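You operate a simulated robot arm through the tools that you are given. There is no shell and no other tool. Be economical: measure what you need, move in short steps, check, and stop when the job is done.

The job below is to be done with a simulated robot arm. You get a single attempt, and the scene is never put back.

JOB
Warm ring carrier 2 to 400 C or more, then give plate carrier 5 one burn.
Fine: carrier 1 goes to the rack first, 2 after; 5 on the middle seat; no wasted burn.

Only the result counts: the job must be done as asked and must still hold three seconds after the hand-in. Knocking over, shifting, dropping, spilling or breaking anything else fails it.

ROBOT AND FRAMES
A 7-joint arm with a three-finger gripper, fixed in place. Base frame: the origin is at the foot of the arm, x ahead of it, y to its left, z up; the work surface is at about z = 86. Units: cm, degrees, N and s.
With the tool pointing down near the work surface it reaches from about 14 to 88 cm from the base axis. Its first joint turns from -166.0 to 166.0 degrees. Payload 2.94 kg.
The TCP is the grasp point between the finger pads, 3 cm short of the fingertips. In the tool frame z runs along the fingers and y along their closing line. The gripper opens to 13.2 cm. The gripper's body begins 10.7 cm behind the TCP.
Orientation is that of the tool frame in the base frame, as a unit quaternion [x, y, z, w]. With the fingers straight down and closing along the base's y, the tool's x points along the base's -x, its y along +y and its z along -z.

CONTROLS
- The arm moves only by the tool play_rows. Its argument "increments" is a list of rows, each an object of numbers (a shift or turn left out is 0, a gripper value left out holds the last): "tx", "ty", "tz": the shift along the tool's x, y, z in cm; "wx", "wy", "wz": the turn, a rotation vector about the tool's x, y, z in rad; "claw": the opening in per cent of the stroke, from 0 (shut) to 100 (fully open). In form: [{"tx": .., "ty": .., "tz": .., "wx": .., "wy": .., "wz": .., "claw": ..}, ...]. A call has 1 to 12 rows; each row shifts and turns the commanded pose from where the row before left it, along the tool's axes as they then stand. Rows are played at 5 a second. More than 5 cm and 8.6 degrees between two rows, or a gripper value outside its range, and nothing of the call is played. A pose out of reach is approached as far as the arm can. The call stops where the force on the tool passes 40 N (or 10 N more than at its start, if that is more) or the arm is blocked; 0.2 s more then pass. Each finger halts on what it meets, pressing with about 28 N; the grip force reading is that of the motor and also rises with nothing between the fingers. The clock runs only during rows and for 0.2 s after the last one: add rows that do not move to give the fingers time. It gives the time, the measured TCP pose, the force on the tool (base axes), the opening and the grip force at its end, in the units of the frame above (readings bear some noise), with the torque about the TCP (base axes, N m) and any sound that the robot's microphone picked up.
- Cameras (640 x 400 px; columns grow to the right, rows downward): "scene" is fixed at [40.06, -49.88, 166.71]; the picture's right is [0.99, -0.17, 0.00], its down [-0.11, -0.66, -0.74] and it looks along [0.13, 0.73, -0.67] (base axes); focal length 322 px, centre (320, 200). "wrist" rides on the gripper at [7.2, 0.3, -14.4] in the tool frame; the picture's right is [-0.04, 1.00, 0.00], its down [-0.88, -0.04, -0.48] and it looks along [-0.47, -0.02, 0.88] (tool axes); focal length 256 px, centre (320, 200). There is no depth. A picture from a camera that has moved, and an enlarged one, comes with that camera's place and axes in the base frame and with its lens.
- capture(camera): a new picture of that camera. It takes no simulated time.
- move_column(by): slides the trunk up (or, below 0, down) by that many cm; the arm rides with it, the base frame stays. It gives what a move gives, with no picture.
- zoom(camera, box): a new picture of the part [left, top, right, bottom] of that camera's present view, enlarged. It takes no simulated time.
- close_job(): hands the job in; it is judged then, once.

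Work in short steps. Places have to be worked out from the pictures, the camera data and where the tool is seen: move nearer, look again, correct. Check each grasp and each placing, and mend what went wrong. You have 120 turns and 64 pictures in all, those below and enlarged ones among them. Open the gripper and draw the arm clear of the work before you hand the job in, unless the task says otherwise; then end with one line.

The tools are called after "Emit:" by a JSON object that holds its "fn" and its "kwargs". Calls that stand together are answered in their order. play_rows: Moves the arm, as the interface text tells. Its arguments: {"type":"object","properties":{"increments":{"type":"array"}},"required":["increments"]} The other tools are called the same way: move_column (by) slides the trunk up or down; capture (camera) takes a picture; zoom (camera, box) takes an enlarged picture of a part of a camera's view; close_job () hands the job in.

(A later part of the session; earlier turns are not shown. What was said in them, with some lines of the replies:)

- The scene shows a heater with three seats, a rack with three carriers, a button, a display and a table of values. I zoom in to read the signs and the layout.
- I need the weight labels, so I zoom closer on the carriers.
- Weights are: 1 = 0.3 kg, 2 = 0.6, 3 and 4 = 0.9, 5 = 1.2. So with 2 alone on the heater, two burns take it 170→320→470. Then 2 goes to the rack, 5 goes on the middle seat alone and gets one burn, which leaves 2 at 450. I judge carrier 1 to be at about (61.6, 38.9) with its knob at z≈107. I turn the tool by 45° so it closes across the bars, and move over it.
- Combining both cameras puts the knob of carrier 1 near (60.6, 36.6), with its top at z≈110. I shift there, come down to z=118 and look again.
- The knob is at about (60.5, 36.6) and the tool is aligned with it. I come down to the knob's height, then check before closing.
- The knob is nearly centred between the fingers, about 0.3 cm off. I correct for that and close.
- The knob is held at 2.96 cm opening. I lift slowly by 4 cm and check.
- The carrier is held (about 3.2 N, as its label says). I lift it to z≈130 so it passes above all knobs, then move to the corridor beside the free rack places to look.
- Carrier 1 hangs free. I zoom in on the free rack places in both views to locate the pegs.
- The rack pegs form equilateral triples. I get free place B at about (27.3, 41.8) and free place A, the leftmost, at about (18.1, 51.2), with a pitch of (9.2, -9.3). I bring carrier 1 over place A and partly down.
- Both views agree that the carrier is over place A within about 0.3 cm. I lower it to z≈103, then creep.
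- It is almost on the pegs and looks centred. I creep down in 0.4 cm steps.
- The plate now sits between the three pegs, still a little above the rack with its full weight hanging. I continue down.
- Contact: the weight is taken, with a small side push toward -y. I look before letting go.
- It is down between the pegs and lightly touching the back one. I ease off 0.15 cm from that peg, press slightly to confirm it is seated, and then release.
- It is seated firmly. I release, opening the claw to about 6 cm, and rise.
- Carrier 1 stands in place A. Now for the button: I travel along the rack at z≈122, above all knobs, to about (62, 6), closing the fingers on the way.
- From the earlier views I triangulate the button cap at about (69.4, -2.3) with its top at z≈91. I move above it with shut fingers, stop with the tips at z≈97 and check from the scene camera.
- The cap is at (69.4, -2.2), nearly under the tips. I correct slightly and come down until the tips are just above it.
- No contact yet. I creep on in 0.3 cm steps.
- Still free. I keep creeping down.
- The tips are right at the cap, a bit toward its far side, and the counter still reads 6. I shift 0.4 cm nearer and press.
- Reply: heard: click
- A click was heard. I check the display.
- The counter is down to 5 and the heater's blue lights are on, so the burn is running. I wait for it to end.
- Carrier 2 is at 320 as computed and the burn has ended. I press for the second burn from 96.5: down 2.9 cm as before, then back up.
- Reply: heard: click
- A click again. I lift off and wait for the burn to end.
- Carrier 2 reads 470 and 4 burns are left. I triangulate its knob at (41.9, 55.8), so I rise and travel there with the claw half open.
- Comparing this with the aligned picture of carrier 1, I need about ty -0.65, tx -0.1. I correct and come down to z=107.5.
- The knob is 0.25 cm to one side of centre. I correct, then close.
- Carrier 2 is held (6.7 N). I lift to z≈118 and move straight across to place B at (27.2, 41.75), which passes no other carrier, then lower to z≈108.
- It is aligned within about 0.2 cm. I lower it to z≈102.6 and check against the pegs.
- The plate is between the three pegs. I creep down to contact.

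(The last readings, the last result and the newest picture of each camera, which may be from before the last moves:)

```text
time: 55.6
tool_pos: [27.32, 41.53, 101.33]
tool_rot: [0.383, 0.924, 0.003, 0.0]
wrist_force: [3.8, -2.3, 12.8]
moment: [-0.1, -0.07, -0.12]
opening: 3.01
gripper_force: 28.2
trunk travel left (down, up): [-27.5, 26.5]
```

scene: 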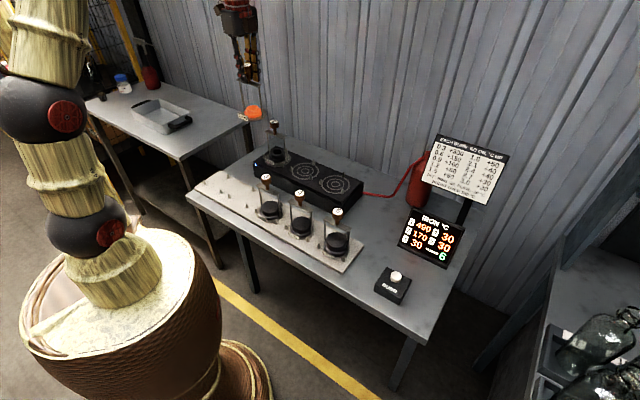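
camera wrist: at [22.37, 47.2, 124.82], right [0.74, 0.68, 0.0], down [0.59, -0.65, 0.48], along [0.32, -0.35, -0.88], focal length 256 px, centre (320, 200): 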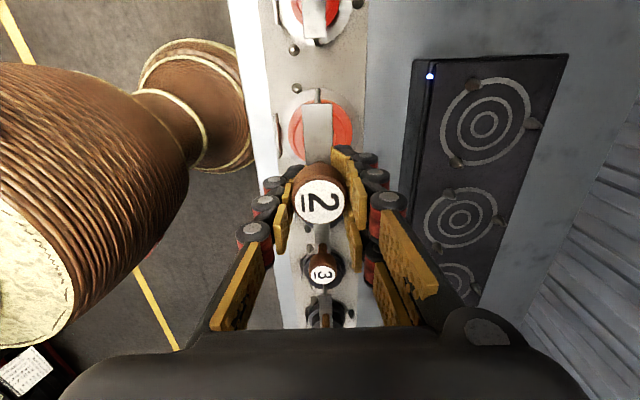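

It bears on the rack at z=101.3, about the same height as carrier 1. I check quickly before releasing.

Emit:
{"fn": "zoom", "kwargs": {"camera": "scene", "box": [225, 150, 275, 210]}}

```text
6.67 times, centred on (250, 180) of scene
camera zoom: at [40.06, -49.88, 166.71], right [0.99, -0.17, 0.0], down [-0.11, -0.66, -0.74], along [0.13, 0.73, -0.67], focal length 2148 px, centre (787, 333)
```

zoom: 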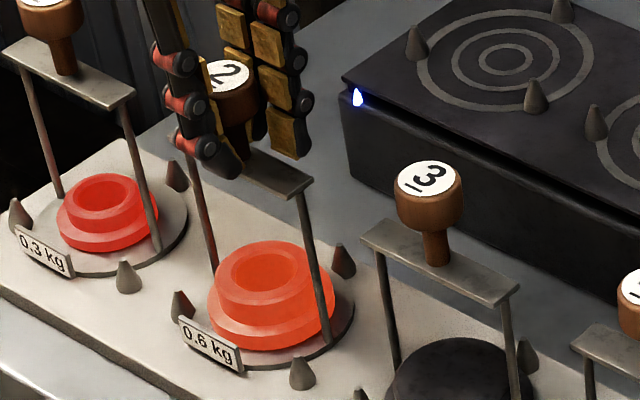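

It is seated. I release, rise, and travel along the rack to carrier 5, expected at about (55.3, 13.2).

Emit:
{"fn": "play_rows", "kwargs": {"increments": [{"tz": -0.2}, {"claw": 20}, {"claw": 50}, {}, {}, {}, {"tz": -3}, {"tz": -4}, {"tz": -4}, {"tz": -4}, {"tz": -2}, {}]}}

Emit:
{"fn": "play_rows", "kwargs": {"increments": [{"tx": -4.43, "ty": -0.03}, {"tx": -4.43, "ty": -0.03}, {"tx": -4.43, "ty": -0.03}, {"tx": -4.43, "ty": -0.03}, {"tx": -4.43, "ty": -0.03}, {"tx": -4.43, "ty": -0.03}, {"tx": -4.43, "ty": -0.03}, {"tx": -4.43, "ty": -0.03}, {"tx": -4.43, "ty": -0.03}, {"tz": 3}, {"tz": 3}, {}]}}

Emit:
{"fn": "capture", "kwargs": {"camera": "wrist"}}

Emit:
{"fn": "capture", "kwargs": {"camera": "scene"}}

```text
time: 58.2
tool_pos: [27.22, 41.47, 118.43]
tool_rot: [0.383, 0.924, 0.0, -0.001]
wrist_force: [-0.1, 0.0, -0.2]
moment: [0.03, 0.01, 0.01]
opening: 6.59
gripper_force: 0.0
trunk travel left (down, up): [-27.5, 26.5]
```

```text
time: 60.8
tool_pos: [55.2, 13.11, 112.26]
tool_rot: [0.382, 0.924, 0.0, -0.001]
wrist_force: [-0.8, 0.5, 0.0]
moment: [-0.02, -0.03, -0.01]
opening: 6.6
gripper_force: 0.0
trunk travel left (down, up): [-27.5, 26.5]
```

```text
22 pictures are left
camera wrist: at [50.37, 18.51, 126.66], right [0.74, 0.68, 0.0], down [0.59, -0.65, 0.48], along [0.32, -0.35, -0.88], focal length 256 px, centre (320, 200)
```

wrist: 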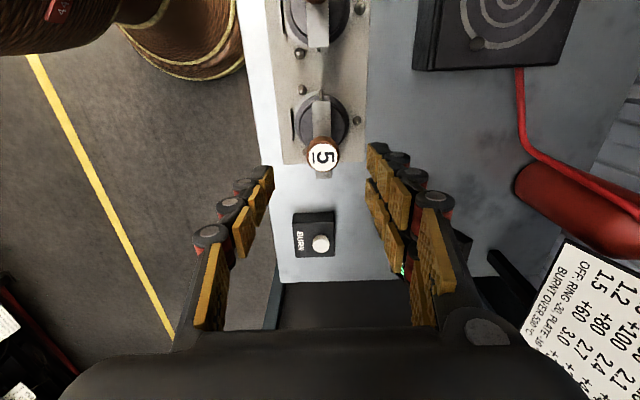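

```text
21 pictures are left
```

scene: 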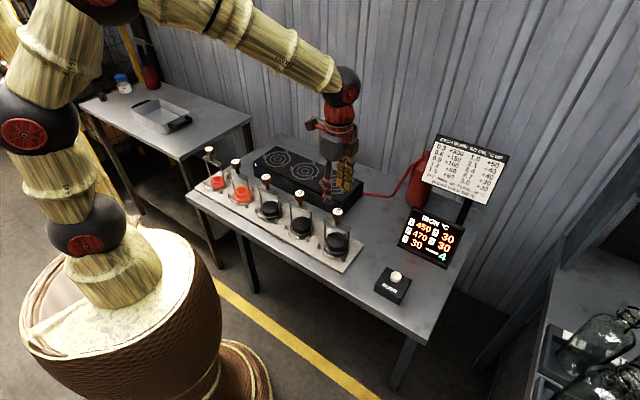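

The knob of carrier 5 is nearly under the tool. I correct (tx -0.45, ty +0.25), come down to z≈101.7 and check.

Emit:
{"fn": "play_rows", "kwargs": {"increments": [{"tx": -0.45, "ty": 0.25}, {"tz": 3.5}, {"tz": 3.5}, {"tz": 3.6}, {}]}}

Emit:
{"fn": "capture", "kwargs": {"camera": "wrist"}}

```text
time: 62.0
tool_pos: [55.78, 13.04, 101.85]
tool_rot: [0.383, 0.924, 0.001, 0.0]
wrist_force: [0.4, -0.1, 0.6]
moment: [0.01, -0.02, 0.01]
opening: 6.6
gripper_force: 0.1
trunk travel left (down, up): [-27.5, 26.5]
```

```text
20 pictures are left
camera wrist: at [50.95, 18.45, 116.15], right [0.74, 0.68, 0.0], down [0.59, -0.65, 0.48], along [0.32, -0.35, -0.88], focal length 256 px, centre (320, 200)
```

wrist: 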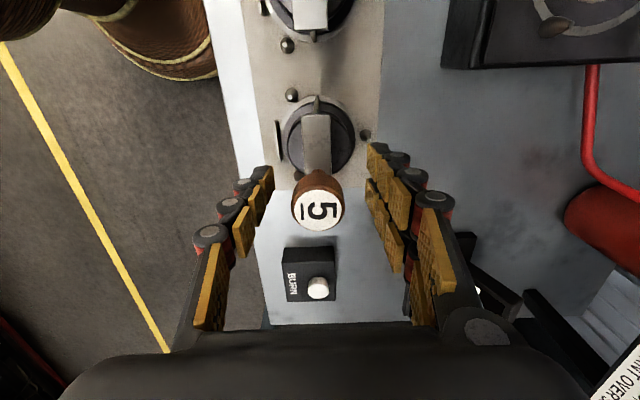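

The knob is centred, needing tx -0.3 and ty -0.1. I close and lift 5 cm.

Emit:
{"fn": "play_rows", "kwargs": {"increments": [{"tx": -0.3, "ty": -0.1}, {"claw": 0}, {}, {}, {}, {}, {}, {"tz": -0.5}, {"tz": -1.5}, {"tz": -2}, {"tz": -1}, {}]}}

Emit:
{"fn": "capture", "kwargs": {"camera": "wrist"}}

```text
time: 64.6
tool_pos: [55.99, 12.66, 106.8]
tool_rot: [0.382, 0.924, 0.0, -0.001]
wrist_force: [0.0, -0.6, -12.3]
moment: [0.03, -0.02, 0.01]
opening: 2.94
gripper_force: 28.1
trunk travel left (down, up): [-27.5, 26.5]
```

```text
19 pictures are left
camera wrist: at [51.21, 18.15, 121.11], right [0.74, 0.68, 0.0], down [0.6, -0.65, 0.47], along [0.32, -0.35, -0.88], focal length 256 px, centre (320, 200)
```

wrist: 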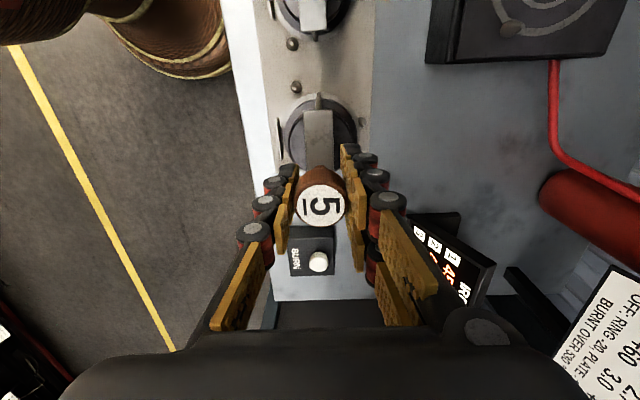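

Carrier 5 is held (12.3 N). I raise it to z≈123, so its base is above all knobs, and carry it straight toward the middle seat at about (51.15, 45.75).

Emit:
{"fn": "play_rows", "kwargs": {"increments": [{"tz": -2.5}, {"tz": -3}, {"tz": -3}, {"tz": -3}, {"tz": -3}, {"tz": -1.5}, {}]}}

Emit:
{"fn": "play_rows", "kwargs": {"increments": [{"tx": 1.2, "ty": 0.9}, {"tx": 2.4, "ty": 1.8}, {"tx": 2.8, "ty": 2.1}, {"tx": 2.8, "ty": 2.1}, {"tx": 2.8, "ty": 2.1}, {"tx": 2.8, "ty": 2.1}, {"tx": 2.8, "ty": 2.1}, {"tx": 2.8, "ty": 2.1}, {"tx": 2.8, "ty": 2.1}, {"tx": 1.9, "ty": 1.4}, {"tx": 1.2, "ty": 0.8}, {}]}}

Emit:
{"fn": "capture", "kwargs": {"camera": "wrist"}}

```text
time: 66.2
tool_pos: [56.01, 12.72, 122.79]
tool_rot: [0.382, 0.924, 0.0, -0.001]
wrist_force: [0.6, -0.4, -12.5]
moment: [-0.02, 0.02, 0.0]
opening: 2.95
gripper_force: 28.3
trunk travel left (down, up): [-27.5, 26.5]
```

```text
time: 68.8
tool_pos: [51.24, 45.47, 122.71]
tool_rot: [0.382, 0.924, -0.001, -0.001]
wrist_force: [-0.1, 1.0, -12.3]
moment: [-0.01, -0.01, -0.02]
opening: 2.94
gripper_force: 28.6
trunk travel left (down, up): [-27.5, 26.5]
```

```text
18 pictures are left
camera wrist: at [46.41, 50.83, 137.05], right [0.74, 0.68, 0.0], down [0.59, -0.65, 0.48], along [0.32, -0.35, -0.88], focal length 256 px, centre (320, 200)
```

wrist: 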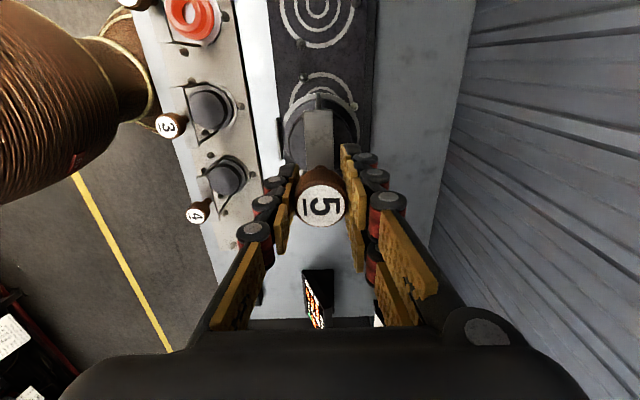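

I adjust slightly and lower to z≈112, then check against the seat's pegs.

Emit:
{"fn": "play_rows", "kwargs": {"increments": [{"tx": 0.24, "ty": 0.12}, {"tz": 3}, {"tz": 3}, {"tz": 3}, {"tz": 1.5}, {}]}}

Emit:
{"fn": "zoom", "kwargs": {"camera": "scene", "box": [265, 120, 345, 200]}}

Emit:
{"fn": "zoom", "kwargs": {"camera": "wrist", "box": [240, 20, 400, 180]}}

```text
time: 70.2
tool_pos: [51.23, 45.5, 112.14]
tool_rot: [0.382, 0.924, -0.001, 0.0]
wrist_force: [-0.4, 0.8, -12.9]
moment: [-0.03, -0.01, -0.02]
opening: 2.94
gripper_force: 28.2
trunk travel left (down, up): [-27.5, 26.5]
```

```text
5.00 times, centred on (305, 160) of scene
camera zoom: at [40.06, -49.88, 166.71], right [0.99, -0.17, 0.0], down [-0.11, -0.66, -0.74], along [0.13, 0.73, -0.67], focal length 1611 px, centre (395, 400)
```

zoom: 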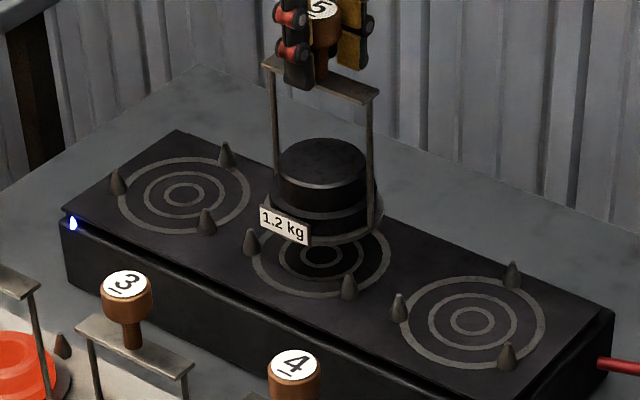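

```text
2.50 times, centred on (320, 100) of wrist
camera zoom: at [46.39, 51.01, 126.59], right [0.74, 0.68, 0.0], down [0.59, -0.65, 0.48], along [0.32, -0.35, -0.88], focal length 640 px, centre (320, 450)
```

zoom: 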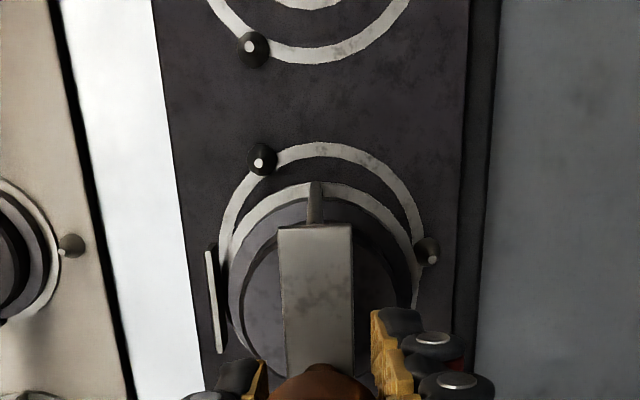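

The seat ring, pegs and plate line up, with the same pixel offset as carriers 1 and 2 had on their seats. I nudge slightly and lower to just above the seat.

Emit:
{"fn": "play_rows", "kwargs": {"increments": [{"tx": 0.1, "ty": 0.05, "tz": 1.5}, {"tz": 1}, {"tz": 0.6}, {}]}}

Emit:
{"fn": "zoom", "kwargs": {"camera": "scene", "box": [280, 130, 340, 190]}}

```text
time: 71.2
tool_pos: [51.13, 45.62, 109.18]
tool_rot: [0.382, 0.924, -0.001, -0.001]
wrist_force: [-0.3, 0.1, -12.8]
moment: [0.04, -0.04, 0.02]
opening: 2.94
gripper_force: 27.8
trunk travel left (down, up): [-27.5, 26.5]
```

```text
6.67 times, centred on (310, 160) of scene
camera zoom: at [40.06, -49.88, 166.71], right [0.99, -0.17, 0.0], down [-0.11, -0.66, -0.74], along [0.13, 0.73, -0.67], focal length 2148 px, centre (387, 467)
```

zoom: 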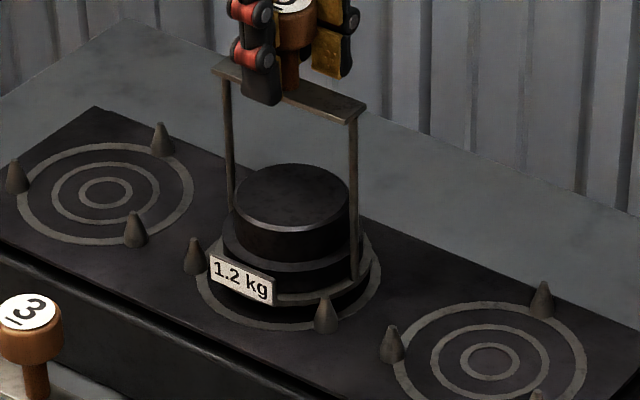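

It is well centred. I creep down to contact, expected at z≈107.4.

Emit:
{"fn": "play_rows", "kwargs": {"increments": [{"tz": 0.4}, {"tz": 0.4}, {"tz": 0.3}, {"tz": 0.2}, {"tz": 0.2}, {}]}}

```text
time: 72.6
tool_pos: [51.1, 45.74, 107.92]
tool_rot: [0.383, 0.924, 0.002, 0.0]
wrist_force: [-3.6, 4.4, 5.1]
moment: [0.12, 0.16, 0.0]
opening: 2.95
gripper_force: 28.1
trunk travel left (down, up): [-27.5, 26.5]
```

Contact at z=107.9, with a small side push along +tool x. I look closely to see whether it is seated.

Emit:
{"fn": "zoom", "kwargs": {"camera": "scene", "box": [280, 135, 340, 185]}}

```text
8.00 times, centred on (310, 160) of scene
camera zoom: at [40.06, -49.88, 166.71], right [0.99, -0.17, 0.0], down [-0.11, -0.66, -0.74], along [0.13, 0.73, -0.67], focal length 2577 px, centre (400, 520)
```

zoom: 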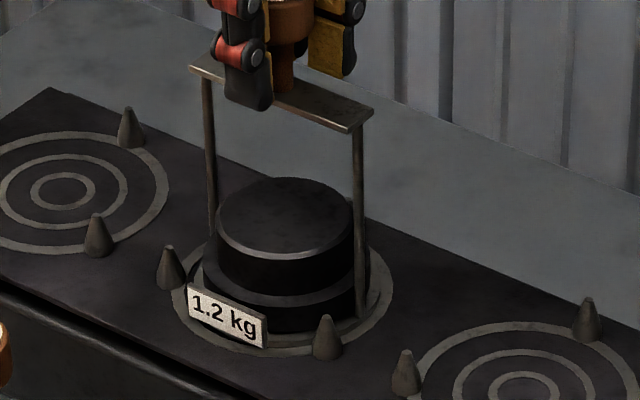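

It looks down between the pegs. I ease 0.1 cm along +x and press slightly to confirm.

Emit:
{"fn": "play_rows", "kwargs": {"increments": [{"tx": 0.12}, {"tz": 0.15}, {}]}}

```text
time: 73.4
tool_pos: [51.05, 45.72, 107.64]
tool_rot: [0.383, 0.924, 0.002, 0.0]
wrist_force: [3.6, 6.0, 15.0]
moment: [-0.06, -0.15, -0.06]
opening: 2.97
gripper_force: 28.7
trunk travel left (down, up): [-27.5, 26.5]
```

It is seated firmly. I release, rise and check.

Emit:
{"fn": "play_rows", "kwargs": {"increments": [{"tz": -0.2}, {"claw": 20}, {"claw": 50}, {}, {}, {}, {"tz": -3}, {"tz": -4}, {"tz": -4}, {"tz": -4}, {"tz": -2}, {}]}}

Emit:
{"fn": "zoom", "kwargs": {"camera": "scene", "box": [180, 120, 360, 240]}}

Emit:
{"fn": "capture", "kwargs": {"camera": "wrist"}}

```text
time: 76.0
tool_pos: [50.98, 45.72, 125.02]
tool_rot: [0.383, 0.924, 0.0, 0.0]
wrist_force: [0.2, 0.8, 0.8]
moment: [0.01, 0.01, 0.0]
opening: 6.62
gripper_force: 0.0
trunk travel left (down, up): [-27.5, 26.5]
```

```text
3.33 times, centred on (270, 180) of scene
camera zoom: at [40.06, -49.88, 166.71], right [0.99, -0.17, 0.0], down [-0.11, -0.66, -0.74], along [0.13, 0.73, -0.67], focal length 1074 px, centre (487, 267)
```

zoom: 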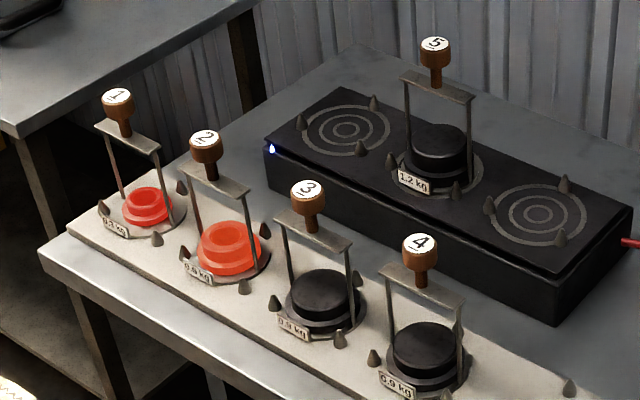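

```text
12 pictures are left
camera wrist: at [46.15, 51.16, 139.18], right [0.74, 0.68, 0.0], down [0.59, -0.65, 0.48], along [0.32, -0.35, -0.88], focal length 256 px, centre (320, 200)
```

wrist: 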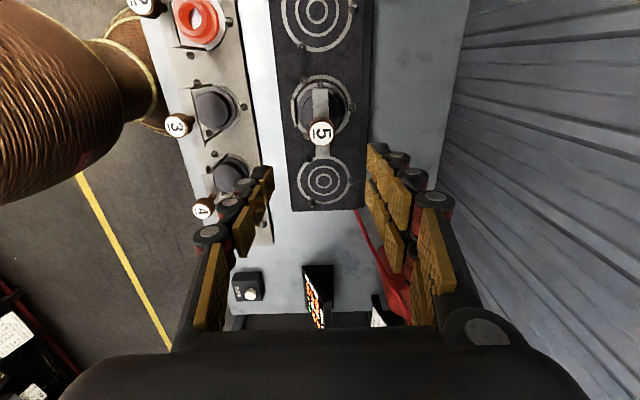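

All the carriers are well seated. I close the fingers and travel back to the button at (69.4, -2.7).

Emit:
{"fn": "play_rows", "kwargs": {"increments": [{"tx": -3.933, "ty": -1.771, "claw": 0}, {"tx": -3.933, "ty": -1.771}, {"tx": -3.933, "ty": -1.771}, {"tx": -3.933, "ty": -1.771}, {"tx": -3.933, "ty": -1.771}, {"tx": -3.933, "ty": -1.771}, {"tx": -3.933, "ty": -1.771}, {"tx": -3.933, "ty": -1.771}, {"tx": -3.933, "ty": -1.771}, {"tx": -3.933, "ty": -1.771}, {"tx": -3.933, "ty": -1.771}, {"tx": -3.933, "ty": -1.771}]}}

Emit:
{"fn": "play_rows", "kwargs": {"increments": [{"tz": 4.5}, {"tz": 4.5}, {"tz": 4.5}, {"tz": 4.5}, {"tz": 4.5}, {"tz": 4}, {"tz": 1.5}, {}]}}

Emit:
{"fn": "zoom", "kwargs": {"camera": "scene", "box": [350, 190, 490, 310]}}

```text
time: 78.6
tool_pos: [69.41, -2.89, 124.57]
tool_rot: [0.383, 0.924, 0.0, -0.001]
wrist_force: [1.2, -0.6, 0.4]
moment: [0.02, 0.09, -0.01]
opening: 0.0
gripper_force: 28.2
trunk travel left (down, up): [-27.5, 26.5]
```

```text
time: 80.4
tool_pos: [69.51, -2.56, 96.73]
tool_rot: [0.383, 0.924, 0.0, 0.0]
wrist_force: [-0.1, -0.4, -0.8]
moment: [0.0, -0.04, -0.01]
opening: 0.01
gripper_force: 28.5
trunk travel left (down, up): [-27.5, 26.5]
```

```text
3.33 times, centred on (420, 250) of scene
camera zoom: at [40.06, -49.88, 166.71], right [0.99, -0.17, 0.0], down [-0.11, -0.66, -0.74], along [0.13, 0.73, -0.67], focal length 1074 px, centre (-13, 33)
```

zoom: 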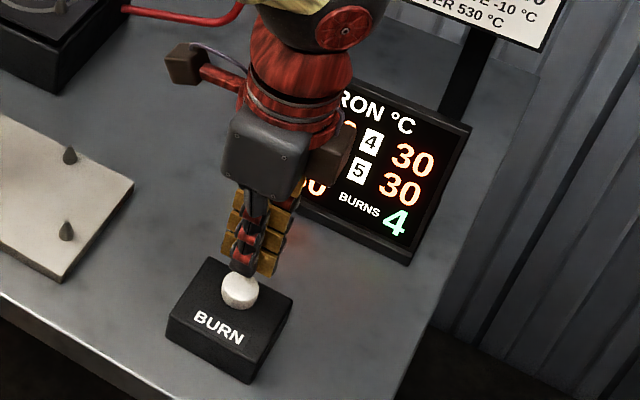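

The pose is the same as for the earlier presses and 4 burns are left. I press once.

Emit:
{"fn": "play_rows", "kwargs": {"increments": [{"tz": 1.5}, {"tz": 1}, {"tz": 0.25}, {"tz": 0.25}, {}]}}

```text
time: 81.6
tool_pos: [69.51, -2.73, 93.7]
tool_rot: [0.383, 0.924, 0.0, 0.001]
wrist_force: [0.3, 0.6, 0.0]
moment: [0.0, 0.01, 0.03]
opening: 0.0
gripper_force: 28.0
trunk travel left (down, up): [-27.5, 26.5]
```

No contact and no click yet. I go down a little further.

Emit:
{"fn": "play_rows", "kwargs": {"increments": [{"tz": 0.2}, {}]}}

```text
time: 82.2
tool_pos: [69.42, -2.82, 93.58]
tool_rot: [0.383, 0.924, 0.0, 0.0]
wrist_force: [0.7, -0.6, 1.7]
moment: [-0.02, -0.09, -0.02]
opening: 0.62
gripper_force: 28.4
trunk travel left (down, up): [-27.5, 26.5]
```

I feel light contact (1.7 N) but no click yet. Another 0.12 cm.

Emit:
{"fn": "play_rows", "kwargs": {"increments": [{"tz": 0.12}, {}]}}

```text
time: 82.8
tool_pos: [69.39, -2.79, 93.48]
tool_rot: [0.382, 0.924, -0.001, 0.0]
wrist_force: [0.3, 0.5, 2.7]
moment: [0.04, -0.04, -0.02]
opening: 0.61
gripper_force: 28.6
trunk travel left (down, up): [-27.5, 26.5]
heard: click
```

It clicked. I lift clear and wait out the burn.

Emit:
{"fn": "play_rows", "kwargs": {"increments": [{"tz": -1}, {"tz": -2}, {"tz": -3}, {"tz": -3}, {}, {}, {}, {}, {}, {}, {}, {}]}}

Emit:
{"fn": "play_rows", "kwargs": {"increments": [{"tz": -4, "claw": 50}, {"tz": -4}, {"tz": -4}, {"tz": -4}, {"tz": -4}, {}, {}, {}]}}

Emit:
{"fn": "capture", "kwargs": {"camera": "scene"}}

Emit:
{"fn": "zoom", "kwargs": {"camera": "wrist", "box": [320, 60, 600, 260]}}

```text
time: 85.4
tool_pos: [69.29, -2.65, 102.44]
tool_rot: [0.383, 0.924, 0.0, 0.0]
wrist_force: [-0.1, 1.0, 0.2]
moment: [0.0, 0.01, -0.02]
opening: 0.01
gripper_force: 28.8
trunk travel left (down, up): [-27.5, 26.5]
```

```text
time: 87.2
tool_pos: [69.3, -2.83, 122.24]
tool_rot: [0.383, 0.924, 0.0, 0.0]
wrist_force: [0.4, 0.0, 0.1]
moment: [-0.01, 0.01, 0.0]
opening: 6.6
gripper_force: 0.1
trunk travel left (down, up): [-27.5, 26.5]
```

```text
10 pictures are left
```

scene: 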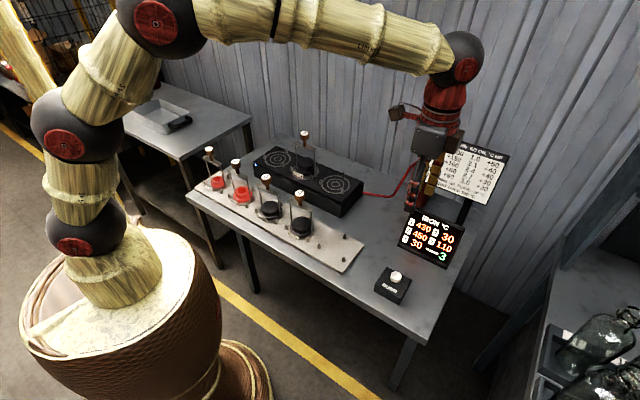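

```text
2.00 times, centred on (460, 160) of wrist
camera zoom: at [64.5, 2.66, 136.54], right [0.74, 0.68, 0.0], down [0.59, -0.65, 0.48], along [0.32, -0.35, -0.88], focal length 512 px, centre (40, 280)
```

zoom: 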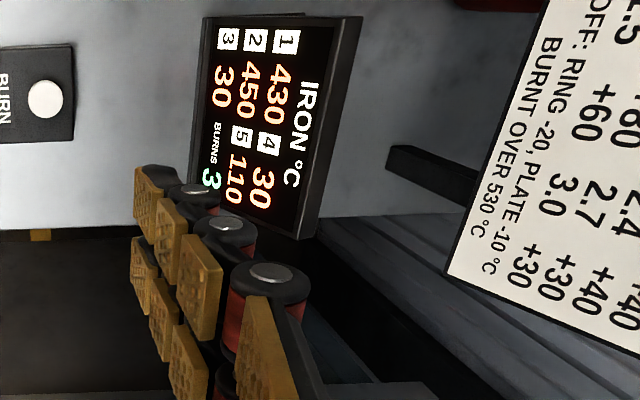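

The display shows carrier 2 at 450, carrier 5 at 110 and 3 burns left. Everything is seated, and the gripper is open and clear of the work, so I hand in.

Emit:
{"fn": "close_job", "kwargs": {}}

```text
The job is handed in.
```

The job is done and handed in: ring carrier 2 reached 470 °C in two burns and reads 450 °C on the rack (carrier 1 was racked first), and plate carrier 5 is on the middle seat at 110 °C after its one burn, with 3 of 6 burns used.
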